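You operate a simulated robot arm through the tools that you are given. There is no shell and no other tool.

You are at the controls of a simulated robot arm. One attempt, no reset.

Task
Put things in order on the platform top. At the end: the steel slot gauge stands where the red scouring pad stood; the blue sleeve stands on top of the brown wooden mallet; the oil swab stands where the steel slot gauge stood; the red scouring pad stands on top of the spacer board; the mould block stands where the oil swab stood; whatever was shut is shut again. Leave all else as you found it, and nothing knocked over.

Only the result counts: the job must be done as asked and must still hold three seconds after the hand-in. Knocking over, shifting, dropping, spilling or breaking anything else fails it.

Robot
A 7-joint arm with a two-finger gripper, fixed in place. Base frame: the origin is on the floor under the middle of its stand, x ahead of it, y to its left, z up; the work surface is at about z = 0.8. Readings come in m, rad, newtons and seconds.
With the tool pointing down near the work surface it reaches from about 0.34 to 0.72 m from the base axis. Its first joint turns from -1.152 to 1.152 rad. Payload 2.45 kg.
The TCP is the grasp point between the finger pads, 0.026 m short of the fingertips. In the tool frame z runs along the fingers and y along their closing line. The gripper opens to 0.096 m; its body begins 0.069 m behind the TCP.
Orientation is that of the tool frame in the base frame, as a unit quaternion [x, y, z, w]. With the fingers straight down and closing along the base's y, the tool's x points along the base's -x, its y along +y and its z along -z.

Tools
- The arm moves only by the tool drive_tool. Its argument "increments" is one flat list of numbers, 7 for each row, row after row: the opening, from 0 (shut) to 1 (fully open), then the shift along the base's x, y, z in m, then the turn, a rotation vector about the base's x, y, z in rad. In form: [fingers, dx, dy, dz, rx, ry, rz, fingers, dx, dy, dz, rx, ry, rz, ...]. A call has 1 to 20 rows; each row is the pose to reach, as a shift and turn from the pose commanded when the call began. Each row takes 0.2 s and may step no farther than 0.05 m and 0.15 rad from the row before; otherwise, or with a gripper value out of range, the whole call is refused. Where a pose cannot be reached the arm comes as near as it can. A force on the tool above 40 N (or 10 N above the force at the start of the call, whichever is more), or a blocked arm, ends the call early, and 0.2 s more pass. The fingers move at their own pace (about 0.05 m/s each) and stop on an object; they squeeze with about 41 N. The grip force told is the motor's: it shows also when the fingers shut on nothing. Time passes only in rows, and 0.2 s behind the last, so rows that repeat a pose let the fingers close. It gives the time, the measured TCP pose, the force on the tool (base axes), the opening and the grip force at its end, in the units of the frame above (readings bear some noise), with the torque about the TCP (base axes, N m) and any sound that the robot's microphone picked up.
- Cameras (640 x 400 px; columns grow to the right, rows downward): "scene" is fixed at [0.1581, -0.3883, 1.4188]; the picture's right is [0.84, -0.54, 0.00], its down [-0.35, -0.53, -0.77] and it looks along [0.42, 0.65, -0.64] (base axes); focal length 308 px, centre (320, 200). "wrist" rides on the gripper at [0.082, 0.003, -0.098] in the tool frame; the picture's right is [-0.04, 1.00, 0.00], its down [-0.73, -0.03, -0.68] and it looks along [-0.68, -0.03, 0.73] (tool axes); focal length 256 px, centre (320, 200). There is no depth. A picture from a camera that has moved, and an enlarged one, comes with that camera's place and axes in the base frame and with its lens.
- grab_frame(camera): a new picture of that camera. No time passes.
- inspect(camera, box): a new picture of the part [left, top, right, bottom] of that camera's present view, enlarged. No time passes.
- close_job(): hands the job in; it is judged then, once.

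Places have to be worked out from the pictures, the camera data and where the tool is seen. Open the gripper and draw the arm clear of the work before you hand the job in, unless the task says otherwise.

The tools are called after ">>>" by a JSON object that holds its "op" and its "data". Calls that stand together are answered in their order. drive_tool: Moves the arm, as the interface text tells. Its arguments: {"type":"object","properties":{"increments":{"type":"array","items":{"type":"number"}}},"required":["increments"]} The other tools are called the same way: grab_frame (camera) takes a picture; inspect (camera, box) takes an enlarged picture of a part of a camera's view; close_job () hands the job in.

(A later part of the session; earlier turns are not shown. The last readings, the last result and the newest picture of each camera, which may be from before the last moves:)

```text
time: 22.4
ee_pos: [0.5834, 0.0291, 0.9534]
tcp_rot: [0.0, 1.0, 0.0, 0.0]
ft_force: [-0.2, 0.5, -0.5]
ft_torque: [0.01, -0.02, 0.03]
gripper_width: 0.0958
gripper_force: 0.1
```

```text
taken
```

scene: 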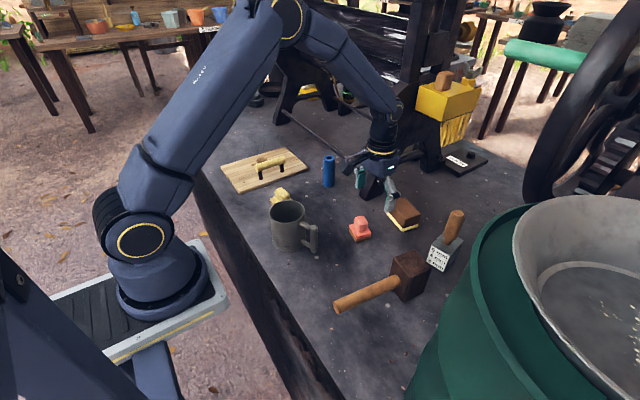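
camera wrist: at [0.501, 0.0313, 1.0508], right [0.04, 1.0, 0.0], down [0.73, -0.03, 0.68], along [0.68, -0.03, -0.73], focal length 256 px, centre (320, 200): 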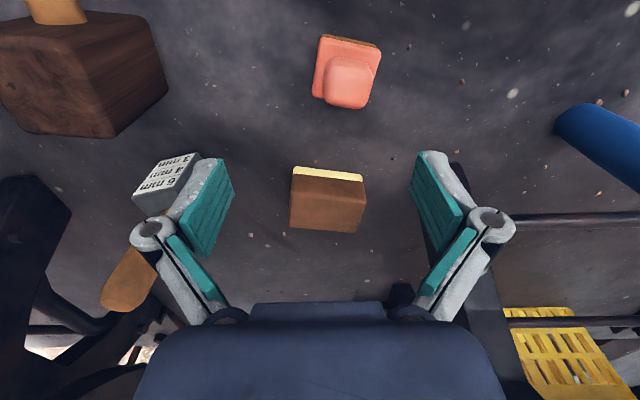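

>>> {"op": "inspect", "data": {"camera": "wrist", "box": [280, 20, 400, 120]}}

>>> {"op": "inspect", "data": {"camera": "wrist", "box": [270, 150, 390, 250]}}

>>> {"op": "inspect", "data": {"camera": "wrist", "box": [80, 140, 240, 320]}}

>>> {"op": "inspect", "data": {"camera": "wrist", "box": [0, 0, 180, 150]}}

```text
4.00 times, centred on (340, 70) of wrist
camera zoom: at [0.501, 0.0313, 1.0508], right [0.04, 1.0, 0.0], down [0.73, -0.03, 0.68], along [0.68, -0.03, -0.73], focal length 1024 px, centre (240, 720)
```

zoom: 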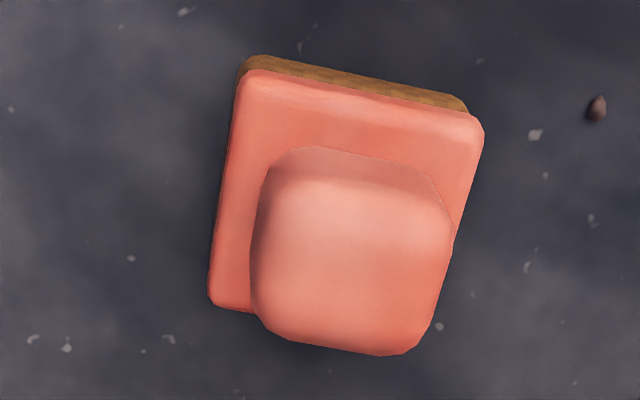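

```text
4.00 times, centred on (330, 200) of wrist
camera zoom: at [0.501, 0.0313, 1.0508], right [0.04, 1.0, 0.0], down [0.73, -0.03, 0.68], along [0.68, -0.03, -0.73], focal length 1024 px, centre (280, 200)
```

zoom: 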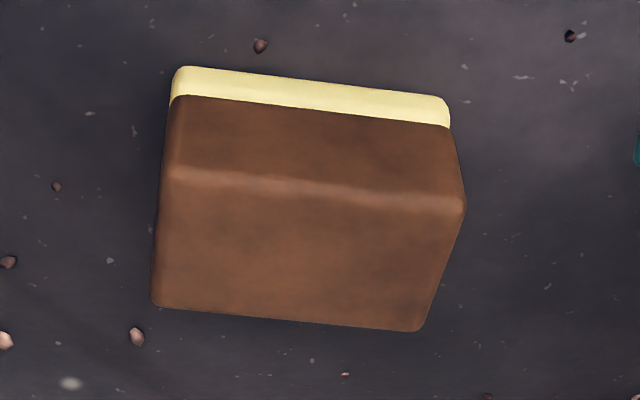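

```text
2.22 times, centred on (160, 230) of wrist
camera zoom: at [0.501, 0.0313, 1.0508], right [0.04, 1.0, 0.0], down [0.73, -0.03, 0.68], along [0.68, -0.03, -0.73], focal length 569 px, centre (676, 133)
```

zoom: 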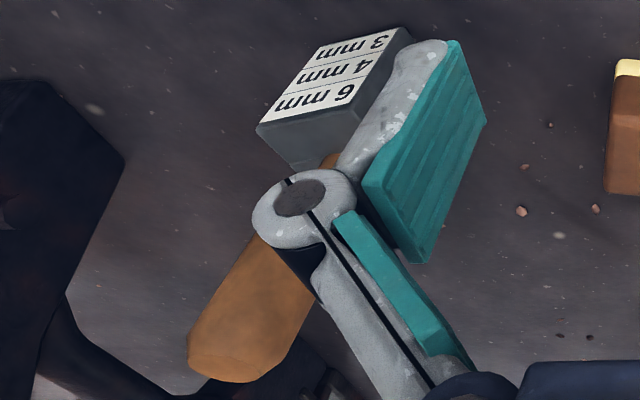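

```text
2.67 times, centred on (90, 75) of wrist
camera zoom: at [0.501, 0.0313, 1.0508], right [0.04, 1.0, 0.0], down [0.73, -0.03, 0.68], along [0.68, -0.03, -0.73], focal length 683 px, centre (933, 533)
```

zoom: 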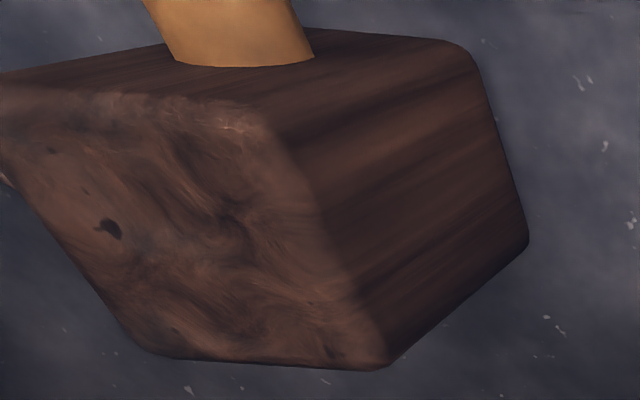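

>>> {"op": "inspect", "data": {"camera": "scene", "box": [180, 180, 340, 400]}}

>>> {"op": "inspect", "data": {"camera": "scene", "box": [400, 190, 640, 400]}}

>>> {"op": "inspect", "data": {"camera": "scene", "box": [240, 60, 400, 160]}}

>>> {"op": "inspect", "data": {"camera": "wrist", "box": [440, 180, 640, 400]}}

```text
1.82 times, centred on (260, 290) of scene
camera zoom: at [0.1581, -0.3883, 1.4188], right [0.84, -0.54, 0.0], down [-0.35, -0.53, -0.77], along [0.42, 0.65, -0.64], focal length 560 px, centre (429, 36)
```

zoom: 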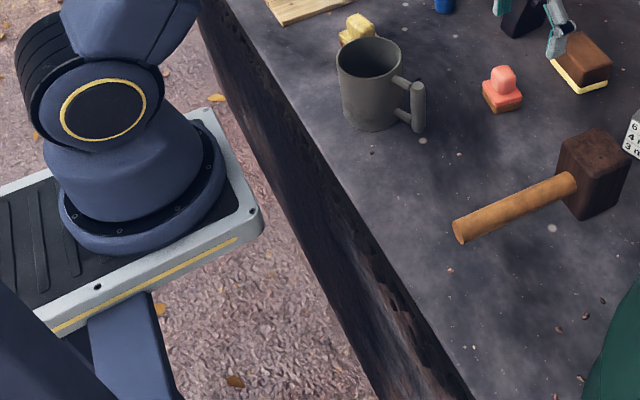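

```text
1.90 times, centred on (520, 295) of scene
camera zoom: at [0.1581, -0.3883, 1.4188], right [0.84, -0.54, 0.0], down [-0.35, -0.53, -0.77], along [0.42, 0.65, -0.64], focal length 587 px, centre (-61, 19)
```

zoom: 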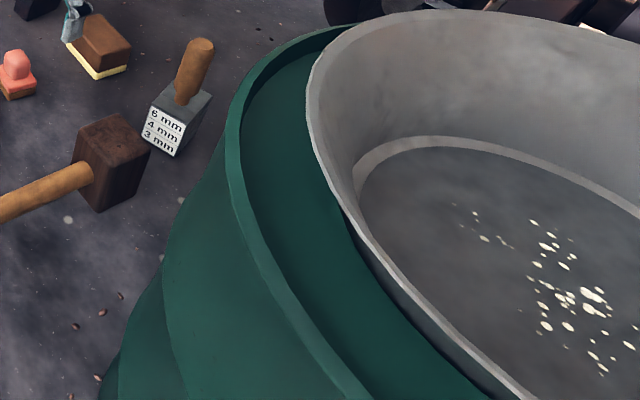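

```text
4.00 times, centred on (320, 110) of scene
camera zoom: at [0.1581, -0.3883, 1.4188], right [0.84, -0.54, 0.0], down [-0.35, -0.53, -0.77], along [0.42, 0.65, -0.64], focal length 1233 px, centre (320, 560)
```

zoom: 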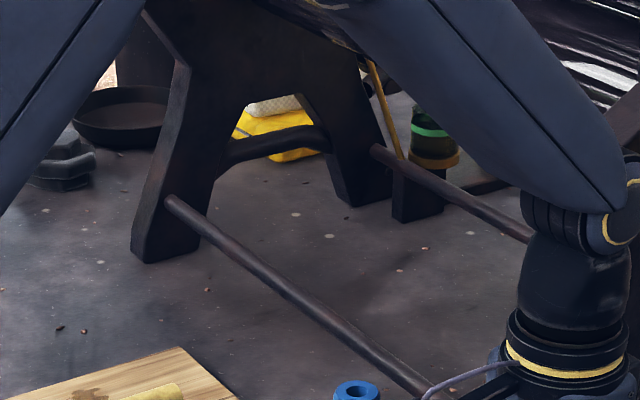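

```text
1.82 times, centred on (540, 290) of wrist
camera zoom: at [0.501, 0.0313, 1.0508], right [0.04, 1.0, 0.0], down [0.73, -0.03, 0.68], along [0.68, -0.03, -0.73], focal length 465 px, centre (-80, 36)
```

zoom: 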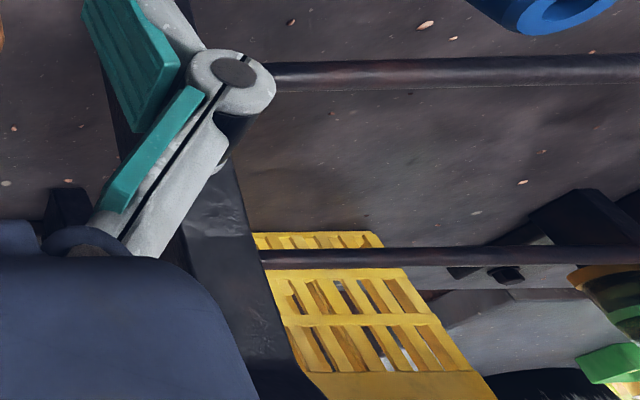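

No shut container exists in reach, so the named objects must be the visible ones. I go a bit lower in front of the brown/cream block for a close look at its material.

>>> {"op": "drive_tool", "data": {"increments": [1, 0.02, 0, -0.02, 0, 0, 0, 1, 0.03, 0, -0.05, 0, 0, 0, 1, 0.035, 0, -0.065, 0, 0, 0]}}

>>> {"op": "inspect", "data": {"camera": "wrist", "box": [240, 90, 400, 220]}}

>>> {"op": "grab_frame", "data": {"camera": "wrist"}}

```text
time: 23.2
ee_pos: [0.6147, 0.0296, 0.8903]
tcp_rot: [0.0, 1.0, 0.0, 0.001]
ft_force: [0.3, -0.7, -0.8]
ft_torque: [0.02, 0.01, -0.01]
gripper_width: 0.096
gripper_force: 0.1
```

```text
3.08 times, centred on (320, 155) of wrist
camera zoom: at [0.5324, 0.0324, 0.9877], right [0.04, 1.0, 0.0], down [0.73, -0.03, 0.68], along [0.68, -0.03, -0.73], focal length 788 px, centre (320, 338)
```

zoom: 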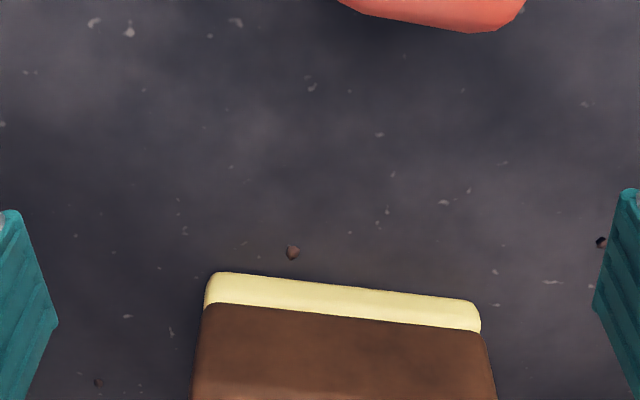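

```text
taken
camera wrist: at [0.5324, 0.0324, 0.9877], right [0.04, 1.0, 0.0], down [0.73, -0.03, 0.68], along [0.68, -0.03, -0.73], focal length 256 px, centre (320, 200)
```

wrist: 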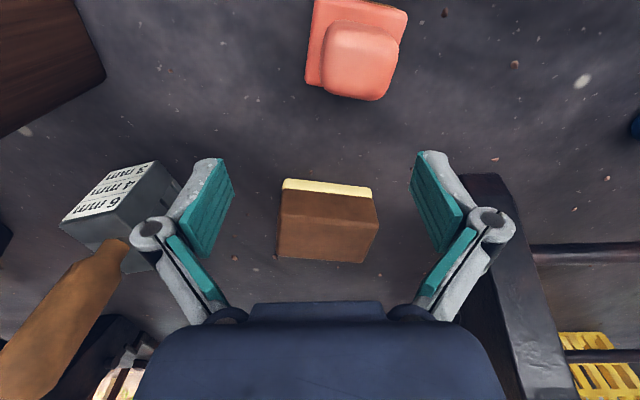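

I judge the brown block with the cream felt sole to be the oil swab and the yellow wooden knobbed piece with the patterned sole to be the mould block. First the red pad: I back off and line up with it (yaw about -0.22 rad) to measure it.

>>> {"op": "drive_tool", "data": {"increments": [1, -0.02, 0.005, 0.03, 0, 0, 0, 1, -0.05, 0.01, 0.06, 0, 0, -0.07, 1, -0.08, 0.015, 0.065, 0, 0, -0.14, 1, -0.11, 0.02, 0.065, 0, 0, -0.22, 1, -0.115, 0.02, 0.065, 0, 0, -0.22]}}

>>> {"op": "grab_frame", "data": {"camera": "wrist"}}

>>> {"op": "inspect", "data": {"camera": "wrist", "box": [270, 110, 390, 210]}}

>>> {"op": "inspect", "data": {"camera": "scene", "box": [340, 200, 390, 250]}}

>>> {"op": "inspect", "data": {"camera": "scene", "box": [420, 200, 480, 280]}}

```text
time: 24.4
ee_pos: [0.4986, 0.0481, 0.9545]
tcp_rot: [0.11, 0.994, 0.0, 0.0]
ft_force: [-0.4, -0.4, 0.0]
ft_torque: [0.0, 0.01, -0.04]
gripper_width: 0.0963
gripper_force: 0.1
```

```text
taken
camera wrist: at [0.4193, 0.0696, 1.0528], right [0.26, 0.97, 0.0], down [0.71, -0.19, 0.68], along [0.66, -0.18, -0.73], focal length 256 px, centre (320, 200)
```

wrist: 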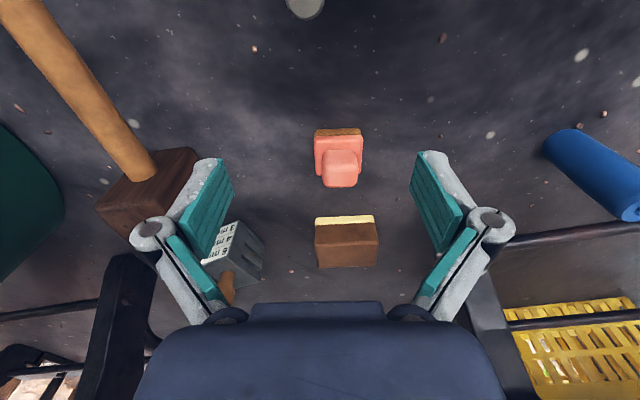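

```text
4.00 times, centred on (330, 160) of wrist
camera zoom: at [0.4193, 0.0696, 1.0528], right [0.26, 0.97, 0.0], down [0.71, -0.19, 0.68], along [0.66, -0.18, -0.73], focal length 1024 px, centre (280, 360)
```

zoom: 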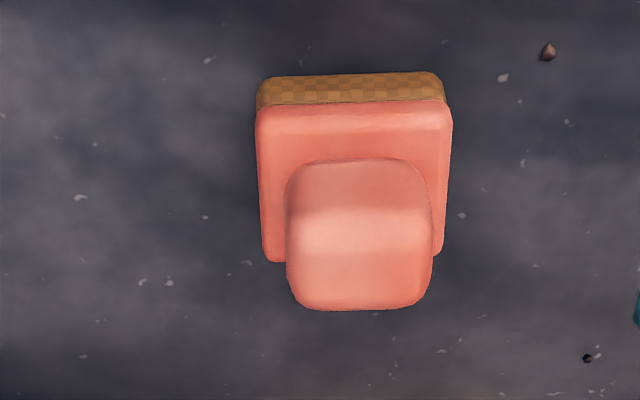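

```text
8.00 times, centred on (365, 225) of scene
camera zoom: at [0.1581, -0.3883, 1.4188], right [0.84, -0.54, 0.0], down [-0.35, -0.53, -0.77], along [0.42, 0.65, -0.64], focal length 2466 px, centre (-40, 0)
```

zoom: 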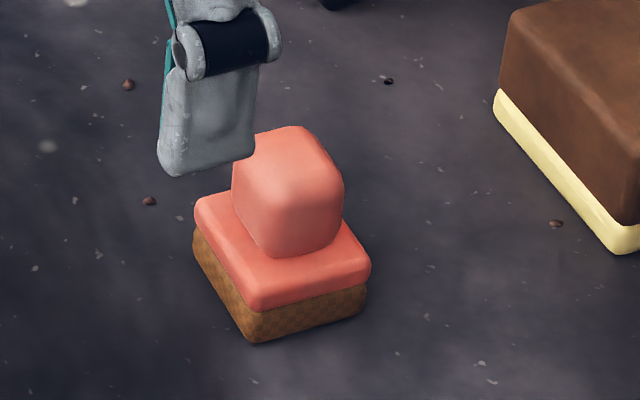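

```text
5.00 times, centred on (450, 240) of scene
camera zoom: at [0.1581, -0.3883, 1.4188], right [0.84, -0.54, 0.0], down [-0.35, -0.53, -0.77], along [0.42, 0.65, -0.64], focal length 1542 px, centre (-330, 0)
```

zoom: 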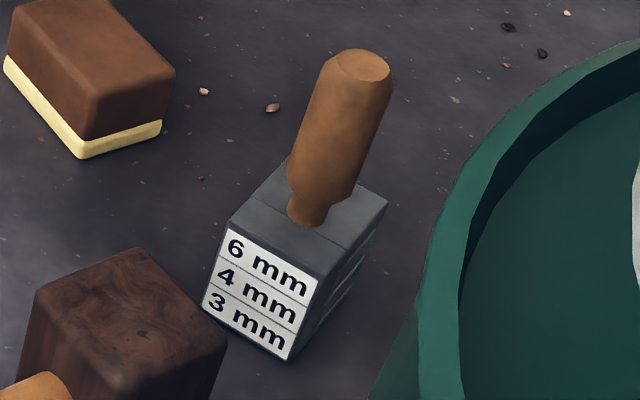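

The red pad is about 0.05 x 0.045 with a knob (top z≈0.858), centred near (0.572, 0.048), yaw ≈ -0.25. I move above it to check the alignment.

>>> {"op": "drive_tool", "data": {"increments": [1, 0.03, 0, -0.015, 0, 0, -0.02, 1, 0.06, 0, -0.035, 0, 0, -0.03, 1, 0.073, 0, -0.055, 0, 0, -0.03, 1, 0.073, 0, -0.055, 0, 0, -0.03]}}

>>> {"op": "grab_frame", "data": {"camera": "wrist"}}

>>> {"op": "inspect", "data": {"camera": "scene", "box": [330, 150, 430, 250]}}

```text
time: 25.4
ee_pos: [0.573, 0.0527, 0.9004]
tcp_rot: [0.125, 0.992, 0.0, -0.001]
ft_force: [0.0, 0.4, 0.2]
ft_torque: [-0.01, 0.0, -0.08]
gripper_width: 0.0961
gripper_force: 0.1
```

```text
taken
camera wrist: at [0.4946, 0.0745, 0.9985], right [0.29, 0.96, 0.0], down [0.7, -0.21, 0.68], along [0.65, -0.19, -0.73], focal length 256 px, centre (320, 200)
```

wrist: 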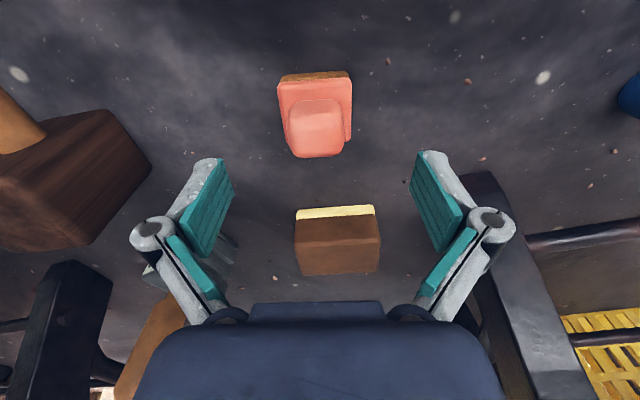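

```text
4.00 times, centred on (380, 200) of scene
camera zoom: at [0.1581, -0.3883, 1.4188], right [0.84, -0.54, 0.0], down [-0.35, -0.53, -0.77], along [0.42, 0.65, -0.64], focal length 1233 px, centre (80, 200)
```

zoom: 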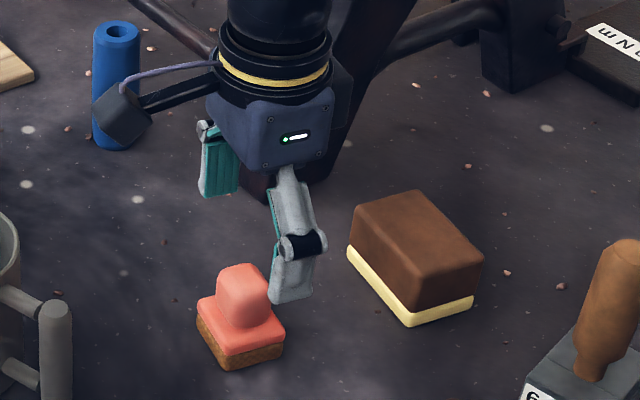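

The view puts the red pad's centre at (0.572, 0.0475). I shift 2 mm, descend to the knob (z≈0.853) and close.

>>> {"op": "drive_tool", "data": {"increments": [1, 0, -0.002, -0.02, 0, 0, 0, 1, 0, -0.002, -0.04, 0, 0, 0, 1, 0, -0.002, -0.047, 0, 0, 0, 0.5, 0, -0.002, -0.047, 0, 0, 0, 0.5, 0, -0.002, -0.047, 0, 0, 0, 0.4, 0, -0.002, -0.047, 0, 0, 0, 0.4, 0, -0.002, -0.047, 0, 0, 0]}}

>>> {"op": "grab_frame", "data": {"camera": "wrist"}}

>>> {"op": "inspect", "data": {"camera": "scene", "box": [330, 150, 430, 250]}}

```text
time: 27.0
ee_pos: [0.5721, 0.0472, 0.8532]
tcp_rot: [0.125, 0.992, -0.001, 0.0]
ft_force: [-0.3, -0.1, 1.1]
ft_torque: [0.03, 0.02, 0.01]
gripper_width: 0.0392
gripper_force: 0.6
```

```text
taken
camera wrist: at [0.4933, 0.0695, 0.9511], right [0.29, 0.96, 0.0], down [0.7, -0.21, 0.68], along [0.65, -0.19, -0.73], focal length 256 px, centre (320, 200)
```

wrist: 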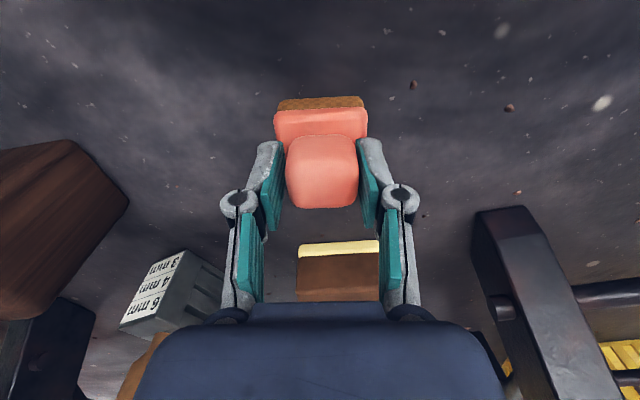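

```text
4.00 times, centred on (380, 200) of scene
camera zoom: at [0.1581, -0.3883, 1.4188], right [0.84, -0.54, 0.0], down [-0.35, -0.53, -0.77], along [0.42, 0.65, -0.64], focal length 1233 px, centre (80, 200)
```

zoom: 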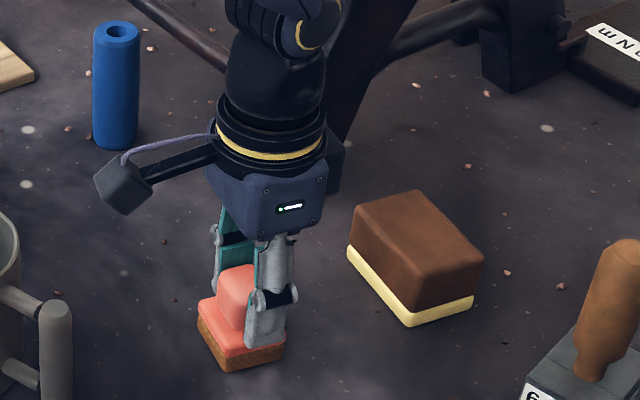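

Knob centred between the pads; I close and lift straight up.

>>> {"op": "drive_tool", "data": {"increments": [0, 0, 0, 0, 0, 0, 0, 0, 0, 0, 0, 0, 0, 0, 0, 0, 0, 0, 0, 0, 0, 0, 0, 0, 0.02, 0, 0, 0, 0, 0, 0, 0.06, 0, 0, 0, 0, 0, 0, 0.1, 0, 0, 0, 0, 0, 0, 0.14, 0, 0, 0, 0, 0, 0, 0.15, 0, 0, 0]}}

>>> {"op": "grab_frame", "data": {"camera": "wrist"}}

>>> {"op": "grab_frame", "data": {"camera": "scene"}}

```text
time: 28.8
ee_pos: [0.5723, 0.0472, 1.0055]
tcp_rot: [0.125, 0.992, 0.0, 0.0]
ft_force: [0.4, -1.3, -1.0]
ft_torque: [0.02, -0.01, 0.03]
gripper_width: 0.035
gripper_force: 41.0
```

```text
taken
camera wrist: at [0.4941, 0.0705, 1.1026], right [0.29, 0.96, 0.0], down [0.7, -0.21, 0.68], along [0.65, -0.19, -0.73], focal length 256 px, centre (320, 200)
```

wrist: 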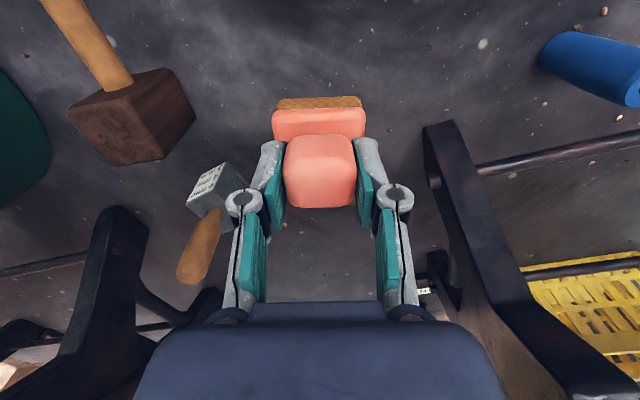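

```text
taken
```

scene: 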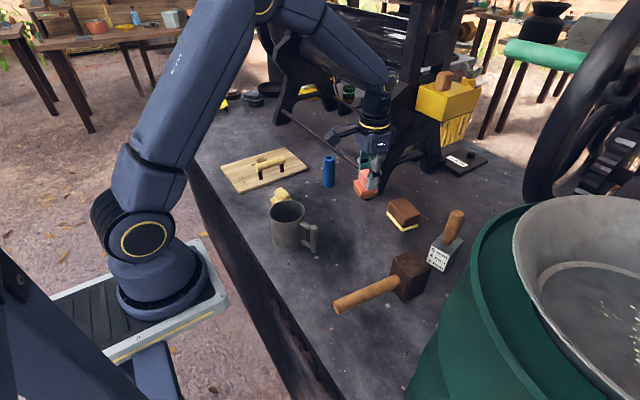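

Red pad held securely. I carry it over to the free half of the spacer board, around (0.47, 0.515), turning to yaw 0.

>>> {"op": "drive_tool", "data": {"increments": [0, -0.01, 0.045, 0, 0, 0, 0.025, 0, -0.02, 0.09, 0, 0, 0, 0.05, 0, -0.03, 0.135, 0, 0, 0, 0.075, 0, -0.04, 0.18, 0, 0, 0, 0.1, 0, -0.05, 0.225, 0, 0, 0, 0.125, 0, -0.06, 0.27, 0, 0, 0, 0.15, 0, -0.07, 0.315, 0, 0, 0, 0.175, 0, -0.08, 0.36, 0, 0, 0, 0.2, 0, -0.09, 0.4, 0, 0, 0, 0.225, 0, -0.1, 0.44, 0, 0, 0, 0.25, 0, -0.102, 0.465, -0.02, 0, 0, 0.25, 0, -0.102, 0.467, -0.06, 0, 0, 0.25, 0, -0.102, 0.467, -0.09, 0, 0, 0.25, 0, -0.102, 0.467, -0.09, 0, 0, 0.25]}}

>>> {"op": "grab_frame", "data": {"camera": "wrist"}}

>>> {"op": "inspect", "data": {"camera": "scene", "box": [200, 80, 360, 220]}}

```text
time: 31.8
ee_pos: [0.4669, 0.5089, 0.9117]
tcp_rot: [0.0, 1.0, 0.0, 0.0]
ft_force: [-0.2, -0.1, -2.1]
ft_torque: [-0.04, 0.03, 0.03]
gripper_width: 0.0347
gripper_force: 40.7
out of reach, approached as far as the arm can: row 11, 12, 13, 14
```

```text
taken
camera wrist: at [0.3853, 0.5111, 1.0096], right [0.04, 1.0, 0.0], down [0.73, -0.03, 0.68], along [0.68, -0.03, -0.73], focal length 256 px, centre (320, 200)
```

wrist: 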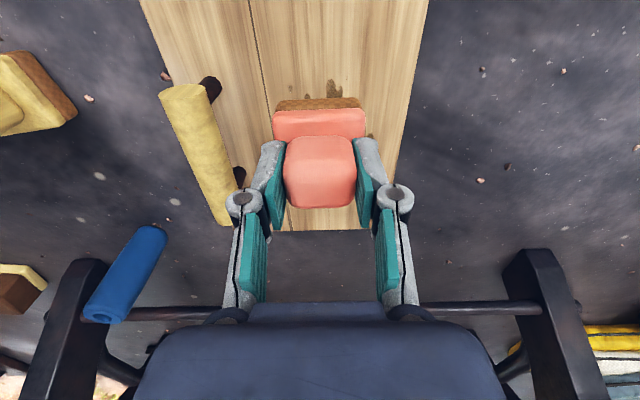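

```text
2.86 times, centred on (280, 150) of scene
camera zoom: at [0.1581, -0.3883, 1.4188], right [0.84, -0.54, 0.0], down [-0.35, -0.53, -0.77], along [0.42, 0.65, -0.64], focal length 881 px, centre (434, 343)
```

zoom: 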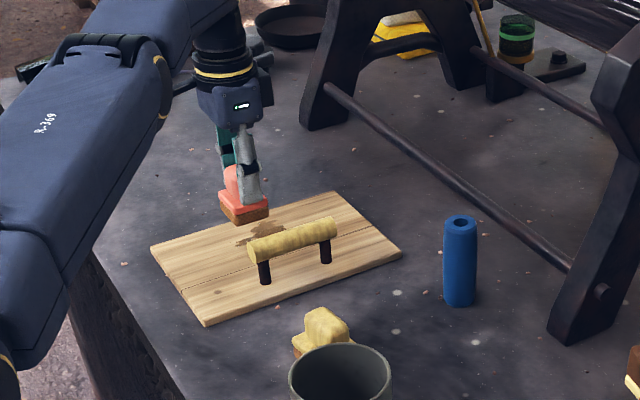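

Near the arm's reach limit, but the pad is over the free part of the board. I lower it slowly, watching for contact.

>>> {"op": "drive_tool", "data": {"increments": [0, 0, -0.007, -0.015, 0, 0, 0, 0, 0, -0.007, -0.03, 0, 0, 0, 0, 0, -0.007, -0.038, 0, 0, 0, 0, 0, -0.007, -0.042, 0, 0, 0, 0, 0, -0.007, -0.044, 0, 0, 0]}}

>>> {"op": "inspect", "data": {"camera": "scene", "box": [220, 100, 320, 200]}}

```text
time: 33.0
ee_pos: [0.4667, 0.5012, 0.8672]
tcp_rot: [0.0, 1.0, 0.001, 0.0]
ft_force: [-0.6, -0.2, 0.0]
ft_torque: [0.01, 0.0, 0.02]
gripper_width: 0.035
gripper_force: 41.1
```

```text
4.00 times, centred on (270, 150) of scene
camera zoom: at [0.1581, -0.3883, 1.4188], right [0.84, -0.54, 0.0], down [-0.35, -0.53, -0.77], along [0.42, 0.65, -0.64], focal length 1233 px, centre (520, 400)
```

zoom: 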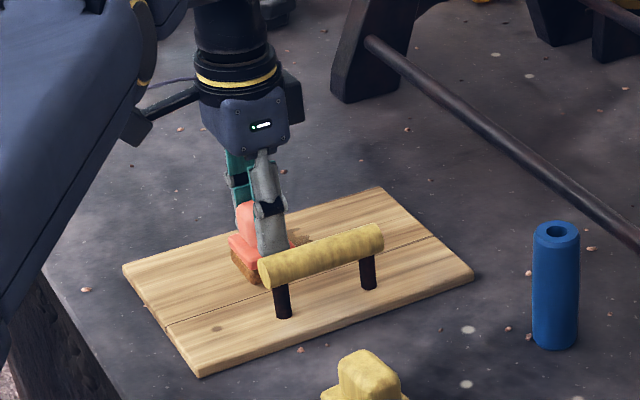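

>>> {"op": "drive_tool", "data": {"increments": [0, 0, 0, -0.001, 0, 0, 0, 0, 0, 0, -0.002, 0, 0, 0, 0, 0, 0, -0.002, 0, 0, 0]}}

>>> {"op": "inspect", "data": {"camera": "scene", "box": [220, 100, 320, 200]}}

```text
time: 33.8
ee_pos: [0.4659, 0.5005, 0.8661]
tcp_rot: [0.0, 1.0, 0.0, 0.0]
ft_force: [0.1, -0.7, -0.8]
ft_torque: [0.02, -0.01, -0.01]
gripper_width: 0.0352
gripper_force: 41.1
```

```text
4.00 times, centred on (270, 150) of scene
camera zoom: at [0.1581, -0.3883, 1.4188], right [0.84, -0.54, 0.0], down [-0.35, -0.53, -0.77], along [0.42, 0.65, -0.64], focal length 1233 px, centre (520, 400)
```

zoom: 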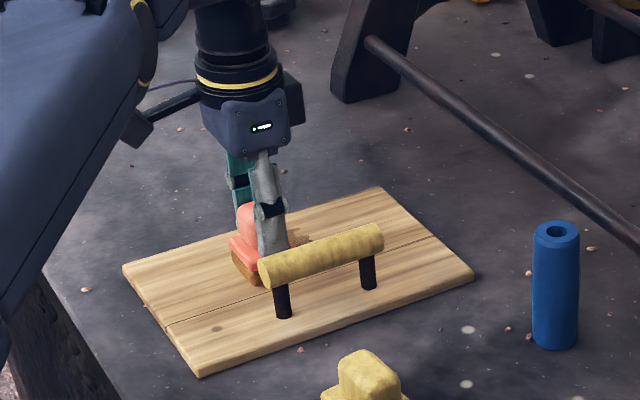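

>>> {"op": "drive_tool", "data": {"increments": [0, 0, 0, -0.001, 0, 0, 0, 0, 0, 0, -0.002, 0, 0, 0, 0, 0, 0, -0.003, 0, 0, 0, 0, 0, 0, -0.003, 0, 0, 0]}}

>>> {"op": "inspect", "data": {"camera": "scene", "box": [220, 100, 320, 200]}}

```text
time: 34.8
ee_pos: [0.4668, 0.5015, 0.8659]
tcp_rot: [0.001, 1.0, 0.001, 0.0]
ft_force: [-3.5, -11.3, 28.9]
ft_torque: [-0.61, 0.35, 0.03]
gripper_width: 0.0349
gripper_force: 40.6
```

```text
4.00 times, centred on (270, 150) of scene
camera zoom: at [0.1576, -0.3891, 1.4186], right [0.84, -0.54, 0.0], down [-0.35, -0.53, -0.77], along [0.42, 0.65, -0.64], focal length 1233 px, centre (520, 400)
```

zoom: 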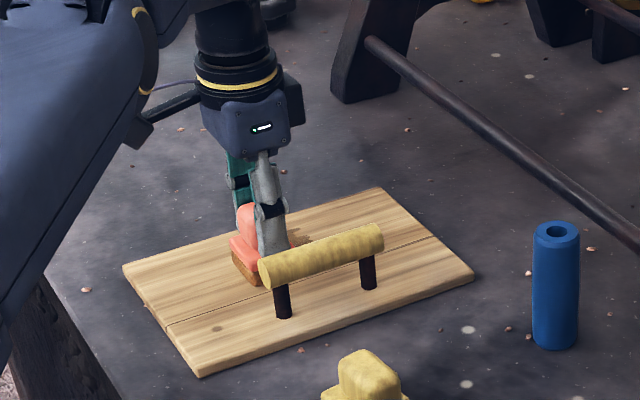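

Firm contact (29 N). I ease up 2.5 mm to relieve the force and then release.

>>> {"op": "drive_tool", "data": {"increments": [0, 0, 0, 0.0025, 0, 0, 0, 0, 0, 0, 0.0025, 0, 0, 0, 0.5, 0, 0, 0.0025, 0, 0, 0, 0.6, 0, 0, 0.0025, 0, 0, 0, 0.6, 0, 0, 0.0025, 0, 0, 0]}}

>>> {"op": "grab_frame", "data": {"camera": "wrist"}}

```text
time: 36.0
ee_pos: [0.467, 0.5013, 0.8638]
tcp_rot: [0.0, 1.0, 0.0, -0.001]
ft_force: [-0.5, -0.2, 0.1]
ft_torque: [0.04, 0.01, 0.05]
gripper_width: 0.0576
gripper_force: 0.0
```

```text
taken
camera wrist: at [0.3849, 0.504, 0.9618], right [0.04, 1.0, 0.0], down [0.73, -0.03, 0.68], along [0.68, -0.03, -0.73], focal length 256 px, centre (320, 200)
```

wrist: 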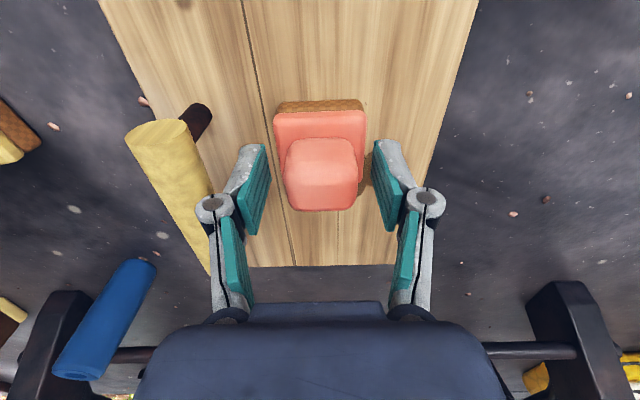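

Red pad rests on the spacer board. I rise and travel over to view the slot gauge.

>>> {"op": "drive_tool", "data": {"increments": [0.6, 0, 0, 0.045, 0, 0, 0, 0.6, 0, -0.03, 0.08, 0, 0, 0, 0.8, 0.005, -0.07, 0.105, 0, 0, 0, 1, 0.015, -0.11, 0.13, 0, 0, 0, 1, 0.025, -0.155, 0.135, 0, 0, 0, 1, 0.035, -0.203, 0.135, 0, 0, 0, 1, 0.045, -0.251, 0.135, 0, 0, 0, 1, 0.055, -0.299, 0.135, 0, 0, 0, 1, 0.065, -0.347, 0.135, 0, 0, 0, 1, 0.075, -0.395, 0.135, 0, 0, 0, 1, 0.085, -0.443, 0.135, 0, 0, 0, 1, 0.09, -0.491, 0.135, 0, 0, 0, 1, 0.095, -0.539, 0.135, 0, 0, 0, 1, 0.1, -0.587, 0.135, 0, 0, 0, 1, 0.103, -0.602, 0.135, 0, 0, 0, 1, 0.103, -0.602, 0.135, 0, 0, 0]}}

>>> {"op": "grab_frame", "data": {"camera": "wrist"}}

>>> {"op": "grab_frame", "data": {"camera": "scene"}}

```text
time: 39.4
ee_pos: [0.5689, -0.1006, 1.0014]
tcp_rot: [0.0, 1.0, -0.001, 0.0]
ft_force: [0.1, 0.2, -0.6]
ft_torque: [0.0, 0.0, 0.0]
gripper_width: 0.0962
gripper_force: 0.1
```

```text
taken
camera wrist: at [0.4876, -0.0971, 1.0984], right [0.04, 1.0, 0.0], down [0.73, -0.03, 0.68], along [0.68, -0.03, -0.73], focal length 256 px, centre (320, 200)
```

wrist: 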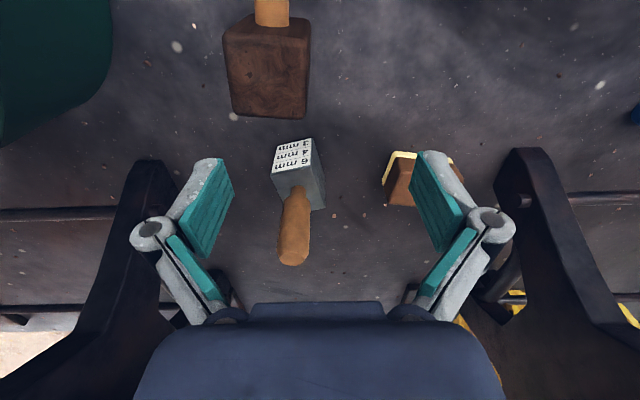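

```text
taken
```

scene: 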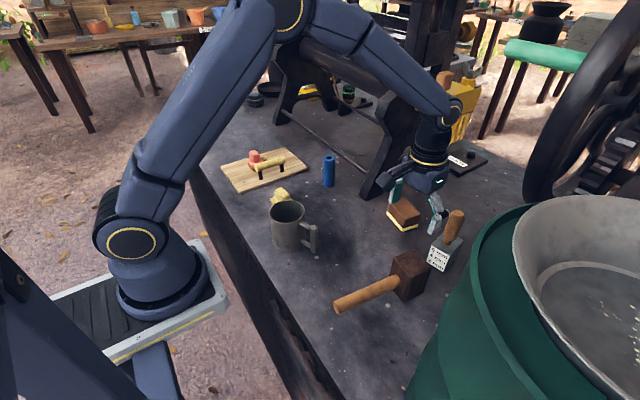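

>>> {"op": "inspect", "data": {"camera": "wrist", "box": [240, 120, 360, 280]}}

>>> {"op": "inspect", "data": {"camera": "wrist", "box": [200, 0, 340, 140]}}

>>> {"op": "inspect", "data": {"camera": "scene", "box": [220, 140, 320, 200]}}

```text
2.50 times, centred on (300, 200) of wrist
camera zoom: at [0.4876, -0.0971, 1.0984], right [0.04, 1.0, 0.0], down [0.73, -0.03, 0.68], along [0.68, -0.03, -0.73], focal length 640 px, centre (370, 200)
```

zoom: 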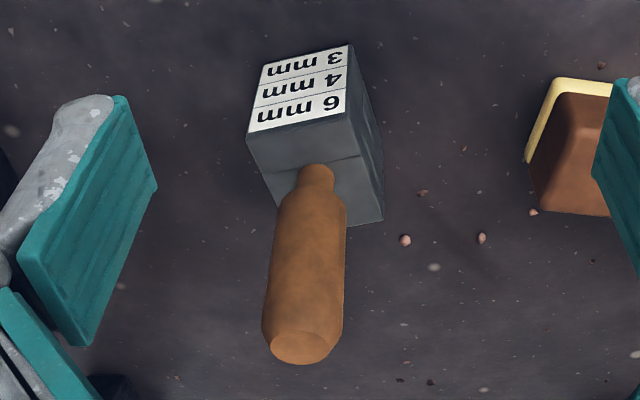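

```text
2.86 times, centred on (270, 70) of wrist
camera zoom: at [0.4876, -0.0971, 1.0984], right [0.04, 1.0, 0.0], down [0.73, -0.03, 0.68], along [0.68, -0.03, -0.73], focal length 731 px, centre (463, 571)
```

zoom: 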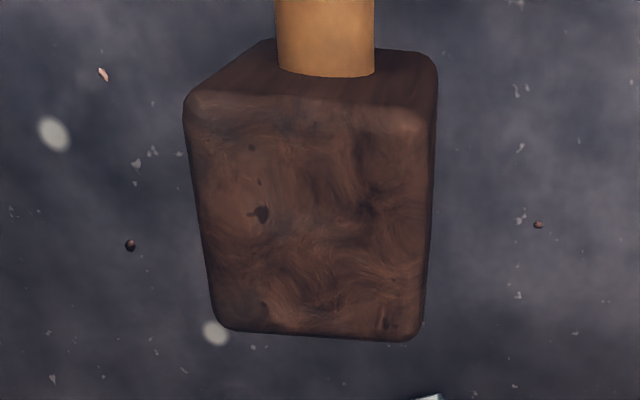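

```text
6.40 times, centred on (270, 170) of scene
camera zoom: at [0.1581, -0.3883, 1.4188], right [0.84, -0.54, 0.0], down [-0.35, -0.53, -0.77], along [0.42, 0.65, -0.64], focal length 1973 px, centre (640, 392)
```

zoom: 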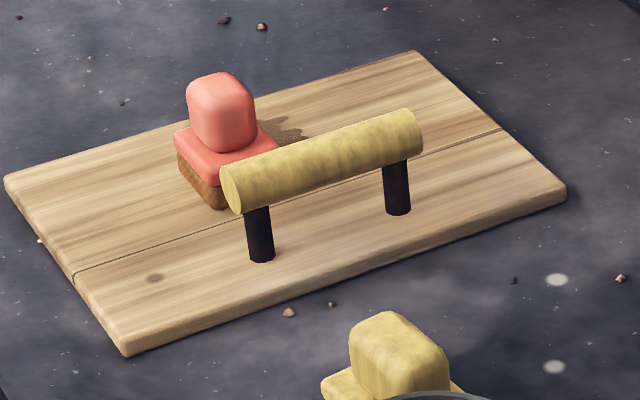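

The gauge block is about 0.048 x 0.069 x 0.065, centred near (0.691, -0.131), with a vertical handle (z 0.88–0.959, dia ~0.03) at about (0.689, -0.132). It is near the reach limit, so I'll come in from the base side with fingers either side of the handle.

>>> {"op": "drive_tool", "data": {"increments": [1, 0.03, -0.015, -0.03, 0, 0, 0, 1, 0.055, -0.032, -0.06, 0, 0, 0, 1, 0.055, -0.032, -0.095, 0, 0, 0, 1, 0.055, -0.032, -0.095, 0, 0, 0]}}

>>> {"op": "grab_frame", "data": {"camera": "wrist"}}

>>> {"op": "grab_frame", "data": {"camera": "scene"}}

```text
time: 40.4
ee_pos: [0.6252, -0.132, 0.9053]
tcp_rot: [-0.001, 1.0, 0.0, 0.0]
ft_force: [0.1, 0.8, -0.4]
ft_torque: [0.03, -0.01, 0.02]
gripper_width: 0.0962
gripper_force: 0.0
```

```text
taken
camera wrist: at [0.5435, -0.129, 1.003], right [0.04, 1.0, 0.0], down [0.73, -0.03, 0.68], along [0.68, -0.03, -0.73], focal length 256 px, centre (320, 200)
```

wrist: 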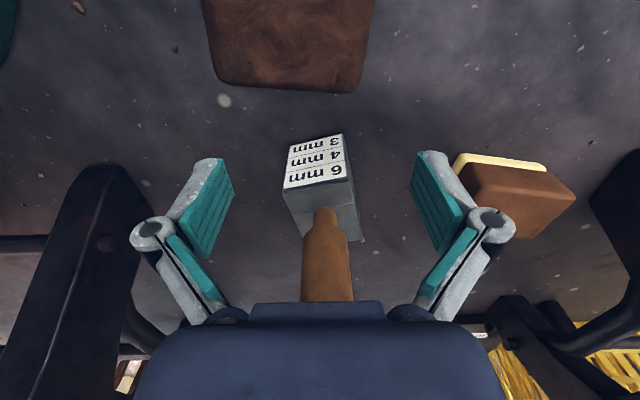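

```text
taken
```

scene: 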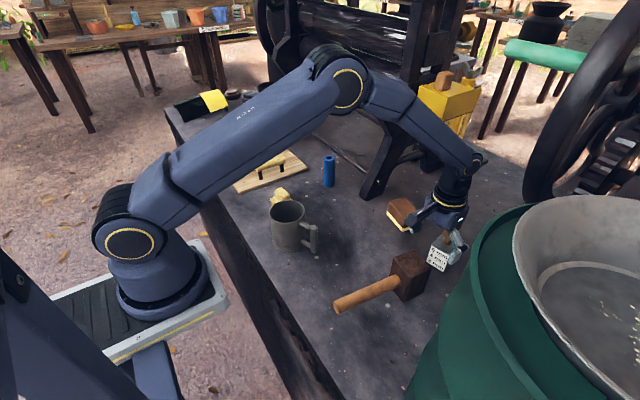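

The handle lines up in y with the tool. I advance outward so the handle comes between the pads and see whether it reaches.

>>> {"op": "drive_tool", "data": {"increments": [1, 0.03, 0.0005, -0.002, 0, 0, 0, 1, 0.05, 0.0005, -0.004, 0, 0, 0, 1, 0.063, 0.0005, -0.005, 0, 0, 0, 1, 0.063, 0.0005, -0.005, 0, 0, 0]}}

>>> {"op": "grab_frame", "data": {"camera": "wrist"}}

>>> {"op": "inspect", "data": {"camera": "scene", "box": [390, 170, 510, 290]}}

```text
time: 41.4
ee_pos: [0.6874, -0.132, 0.9023]
tcp_rot: [0.0, 1.0, -0.001, 0.0]
ft_force: [-0.4, -0.1, -0.7]
ft_torque: [0.01, -0.02, -0.02]
gripper_width: 0.0959
gripper_force: 0.2
```

```text
taken
camera wrist: at [0.6064, -0.1299, 0.9988], right [0.04, 1.0, 0.0], down [0.73, -0.03, 0.68], along [0.68, -0.03, -0.73], focal length 256 px, centre (320, 200)
```

wrist: 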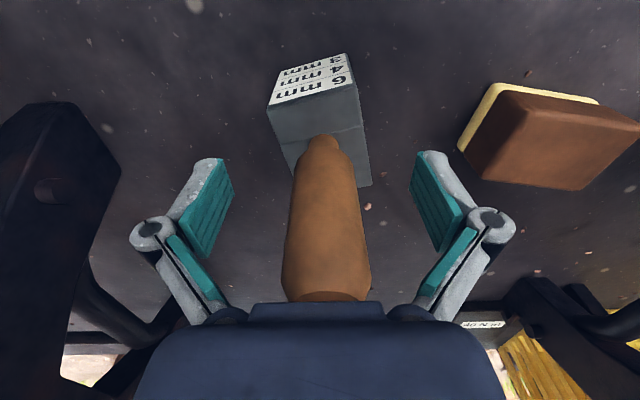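

```text
3.33 times, centred on (450, 230) of scene
camera zoom: at [0.1581, -0.3883, 1.4188], right [0.84, -0.54, 0.0], down [-0.35, -0.53, -0.77], along [0.42, 0.65, -0.64], focal length 1028 px, centre (-113, 100)
```

zoom: 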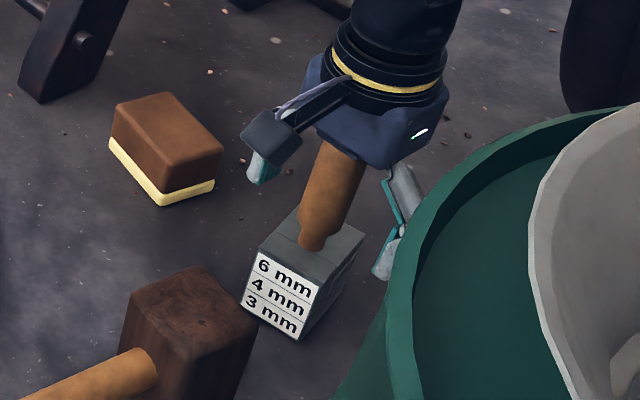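

The handle is between the pads at a good height. I close on it and check the grip.

>>> {"op": "drive_tool", "data": {"increments": [0.5, 0, 0, 0, 0, 0, 0, 0.35, 0, 0, 0, 0, 0, 0, 0, 0, 0, 0, 0, 0, 0, 0, 0, 0, 0, 0, 0, 0, 0, 0, 0, 0, 0, 0, 0, 0, 0, 0, 0, 0, 0, 0]}}

>>> {"op": "inspect", "data": {"camera": "scene", "box": [390, 170, 510, 290]}}

>>> {"op": "grab_frame", "data": {"camera": "wrist"}}

```text
time: 42.8
ee_pos: [0.687, -0.1319, 0.9001]
tcp_rot: [0.0, 1.0, 0.0, 0.0]
ft_force: [-0.2, 2.5, 3.1]
ft_torque: [0.09, 0.05, 0.01]
gripper_width: 0.03
gripper_force: 40.4
```

```text
3.33 times, centred on (450, 230) of scene
camera zoom: at [0.158, -0.3882, 1.4188], right [0.84, -0.54, 0.0], down [-0.35, -0.53, -0.77], along [0.42, 0.65, -0.64], focal length 1028 px, centre (-113, 100)
```

zoom: 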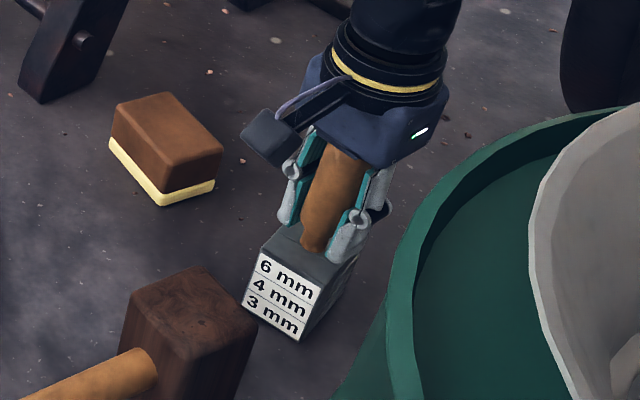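

```text
taken
camera wrist: at [0.6064, -0.1297, 0.999], right [0.04, 1.0, 0.0], down [0.73, -0.03, 0.68], along [0.68, -0.03, -0.73], focal length 256 px, centre (320, 200)
```

wrist: 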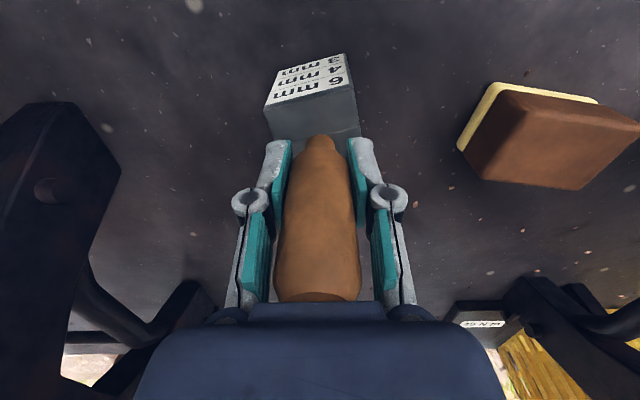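

Gripped at 0.030 m. I lift slightly to check weight and hold.

>>> {"op": "drive_tool", "data": {"increments": [0, 0, 0, 0.004, 0, 0, 0, 0, -0.003, 0, 0.01, 0, 0, 0, 0, -0.006, 0, 0.015, 0, 0, 0, 0, -0.006, 0, 0.015, 0, 0, 0]}}

>>> {"op": "inspect", "data": {"camera": "scene", "box": [390, 170, 510, 290]}}

>>> {"op": "grab_frame", "data": {"camera": "wrist"}}

```text
time: 43.8
ee_pos: [0.6818, -0.1317, 0.9167]
tcp_rot: [0.0, 1.0, 0.0, 0.0]
ft_force: [-0.4, 0.7, -2.5]
ft_torque: [0.0, 0.03, 0.0]
gripper_width: 0.0301
gripper_force: 40.9
```

```text
3.33 times, centred on (450, 230) of scene
camera zoom: at [0.1581, -0.3883, 1.4188], right [0.84, -0.54, 0.0], down [-0.35, -0.53, -0.77], along [0.42, 0.65, -0.64], focal length 1028 px, centre (-113, 100)
```

zoom: 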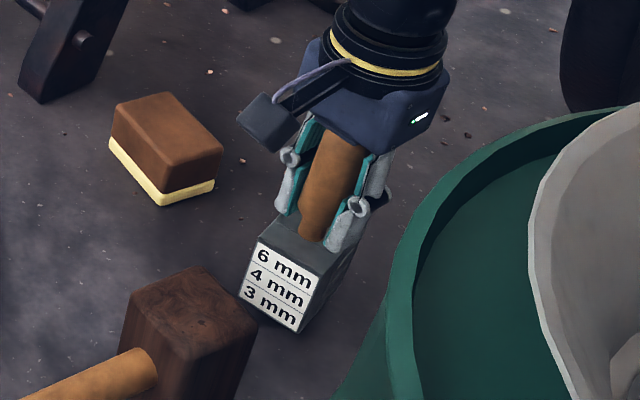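

```text
taken
camera wrist: at [0.5997, -0.1289, 1.0137], right [0.04, 1.0, 0.0], down [0.73, -0.03, 0.68], along [0.68, -0.03, -0.73], focal length 256 px, centre (320, 200)
```

wrist: 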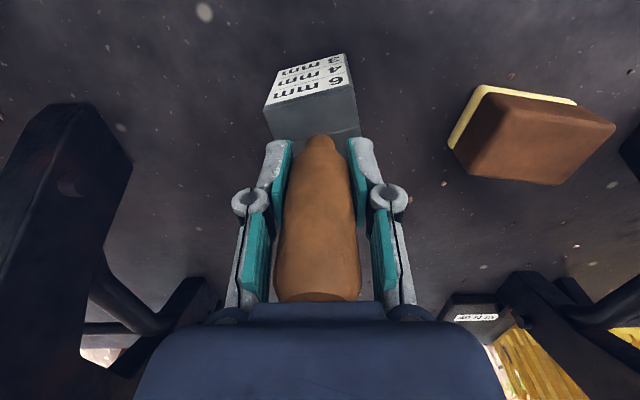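

The gauge is light (≈2.5 N) and held firmly. I carry it to the red pad's old spot, planning to set the block's centre at about (0.572, 0.048).

>>> {"op": "drive_tool", "data": {"increments": [0, -0.03, 0.02, 0.03, 0, 0, 0, 0, -0.055, 0.05, 0.05, 0, 0, 0, 0, -0.08, 0.085, 0.06, 0, 0, 0, 0, -0.1, 0.125, 0.06, 0, 0, 0, 0, -0.1144, 0.16, 0.05, 0, 0, 0, 0, -0.1144, 0.178, 0.02, 0, 0, 0, 0, -0.1144, 0.178, 0.005, 0, 0, 0, 0, -0.1144, 0.178, 0.005, 0, 0, 0]}}

>>> {"op": "grab_frame", "data": {"camera": "wrist"}}

>>> {"op": "inspect", "data": {"camera": "scene", "box": [310, 160, 430, 280]}}

```text
time: 45.6
ee_pos: [0.5671, 0.0464, 0.9199]
tcp_rot: [0.0, 1.0, 0.001, 0.0]
ft_force: [0.2, 0.2, -2.5]
ft_torque: [-0.01, 0.01, 0.0]
gripper_width: 0.0301
gripper_force: 40.9
```

```text
taken
camera wrist: at [0.4856, 0.0486, 1.0187], right [0.04, 1.0, 0.0], down [0.73, -0.03, 0.68], along [0.68, -0.03, -0.73], focal length 256 px, centre (320, 200)
```

wrist: 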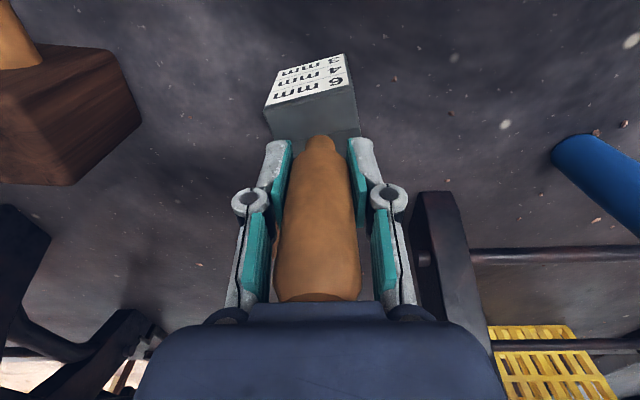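

```text
3.33 times, centred on (370, 220) of scene
camera zoom: at [0.1581, -0.3883, 1.4188], right [0.84, -0.54, 0.0], down [-0.35, -0.53, -0.77], along [0.42, 0.65, -0.64], focal length 1028 px, centre (153, 133)
```

zoom: 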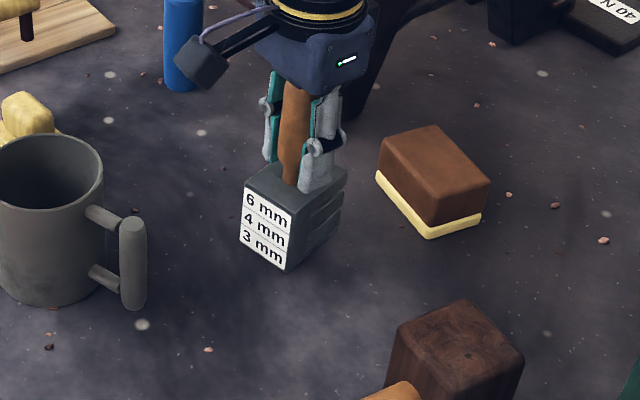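

The block's centre is within ~2 mm of the target. I lower it to the surface gently.

>>> {"op": "drive_tool", "data": {"increments": [0, 0, -0.0015, -0.008, 0, 0, 0, 0, 0, -0.0015, -0.015, 0, 0, 0, 0, 0, -0.0015, -0.018, 0, 0, 0, 0, 0, -0.0015, -0.0195, 0, 0, 0, 0, 0, -0.0015, -0.0195, 0, 0, 0]}}

>>> {"op": "inspect", "data": {"camera": "scene", "box": [310, 160, 430, 280]}}

```text
time: 46.8
ee_pos: [0.5681, 0.0453, 0.9017]
tcp_rot: [0.0, 1.0, 0.001, -0.001]
ft_force: [0.9, -0.5, -2.1]
ft_torque: [0.0, 0.01, 0.0]
gripper_width: 0.0298
gripper_force: 40.9
```

```text
3.33 times, centred on (370, 220) of scene
camera zoom: at [0.1581, -0.3883, 1.4188], right [0.84, -0.54, 0.0], down [-0.35, -0.53, -0.77], along [0.42, 0.65, -0.64], focal length 1028 px, centre (153, 133)
```

zoom: 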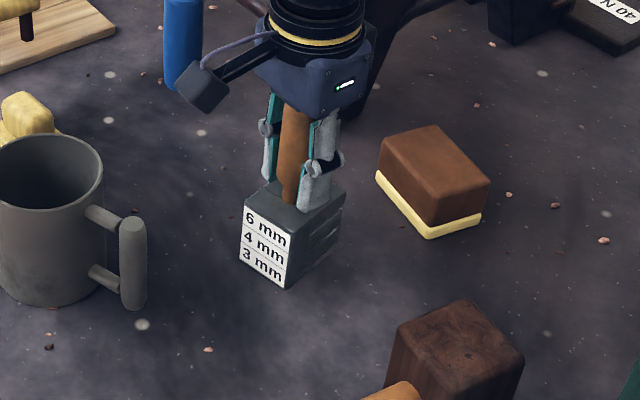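

>>> {"op": "drive_tool", "data": {"increments": [0, 0, 0, -0.001, 0, 0, 0, 0, 0, 0, -0.001, 0, 0, 0]}}

>>> {"op": "drive_tool", "data": {"increments": [0, 0, 0, -0.001, 0, 0, 0, 0, 0, 0, -0.001, 0, 0, 0]}}

```text
time: 47.4
ee_pos: [0.5685, 0.0444, 0.9007]
tcp_rot: [0.0, 1.0, 0.0, 0.0]
ft_force: [-4.6, 3.4, 12.7]
ft_torque: [-0.07, 0.19, -0.06]
gripper_width: 0.03
gripper_force: 40.8
```

```text
time: 48.0
ee_pos: [0.5684, 0.0444, 0.9004]
tcp_rot: [0.0, 1.0, 0.001, 0.0]
ft_force: [-8.4, 4.5, 22.2]
ft_torque: [0.02, 0.25, -0.03]
gripper_width: 0.03
gripper_force: 41.0
```

Contact is made (22 N). I ease up slightly and open the fingers.

>>> {"op": "drive_tool", "data": {"increments": [0, 0, 0, 0.0016, 0, 0, 0, 0, 0, 0, 0.0016, 0, 0, 0, 0.4, 0, 0, 0.0016, 0, 0, 0, 0.6, 0, 0, 0.0016, 0, 0, 0, 1, 0, 0, 0.0016, 0, 0, 0, 1, 0, 0, 0.0016, 0, 0, 0]}}

>>> {"op": "grab_frame", "data": {"camera": "wrist"}}

>>> {"op": "inspect", "data": {"camera": "scene", "box": [310, 160, 430, 280]}}

```text
time: 49.4
ee_pos: [0.5682, 0.0444, 0.9006]
tcp_rot: [0.0, 1.0, 0.001, 0.0]
ft_force: [-0.3, 0.5, 0.4]
ft_torque: [0.01, 0.0, 0.0]
gripper_width: 0.0958
gripper_force: 0.1
```

```text
taken
camera wrist: at [0.4869, 0.0473, 0.9991], right [0.04, 1.0, 0.0], down [0.73, -0.03, 0.68], along [0.68, -0.03, -0.73], focal length 256 px, centre (320, 200)
```

wrist: 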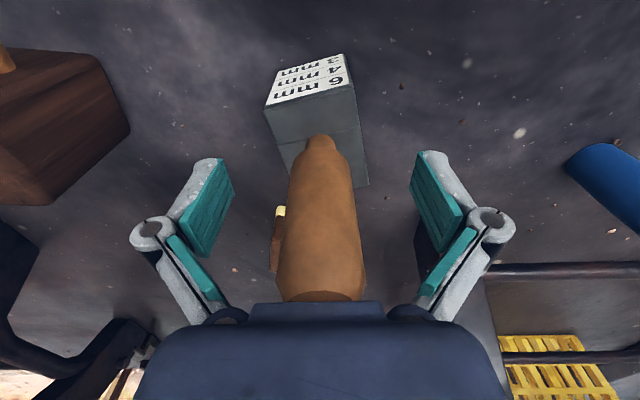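

```text
3.33 times, centred on (370, 220) of scene
camera zoom: at [0.1581, -0.3883, 1.4188], right [0.84, -0.54, 0.0], down [-0.35, -0.53, -0.77], along [0.42, 0.65, -0.64], focal length 1028 px, centre (153, 133)
```

zoom: 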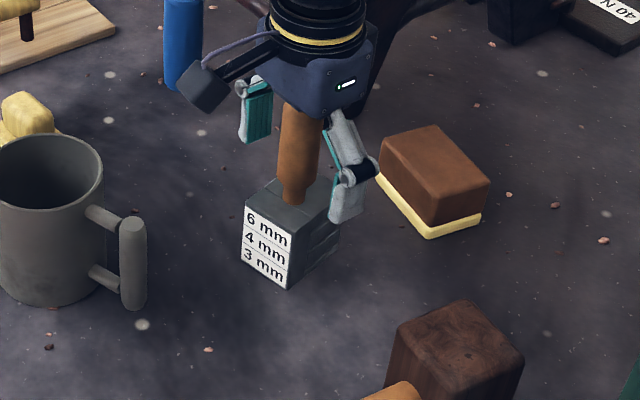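

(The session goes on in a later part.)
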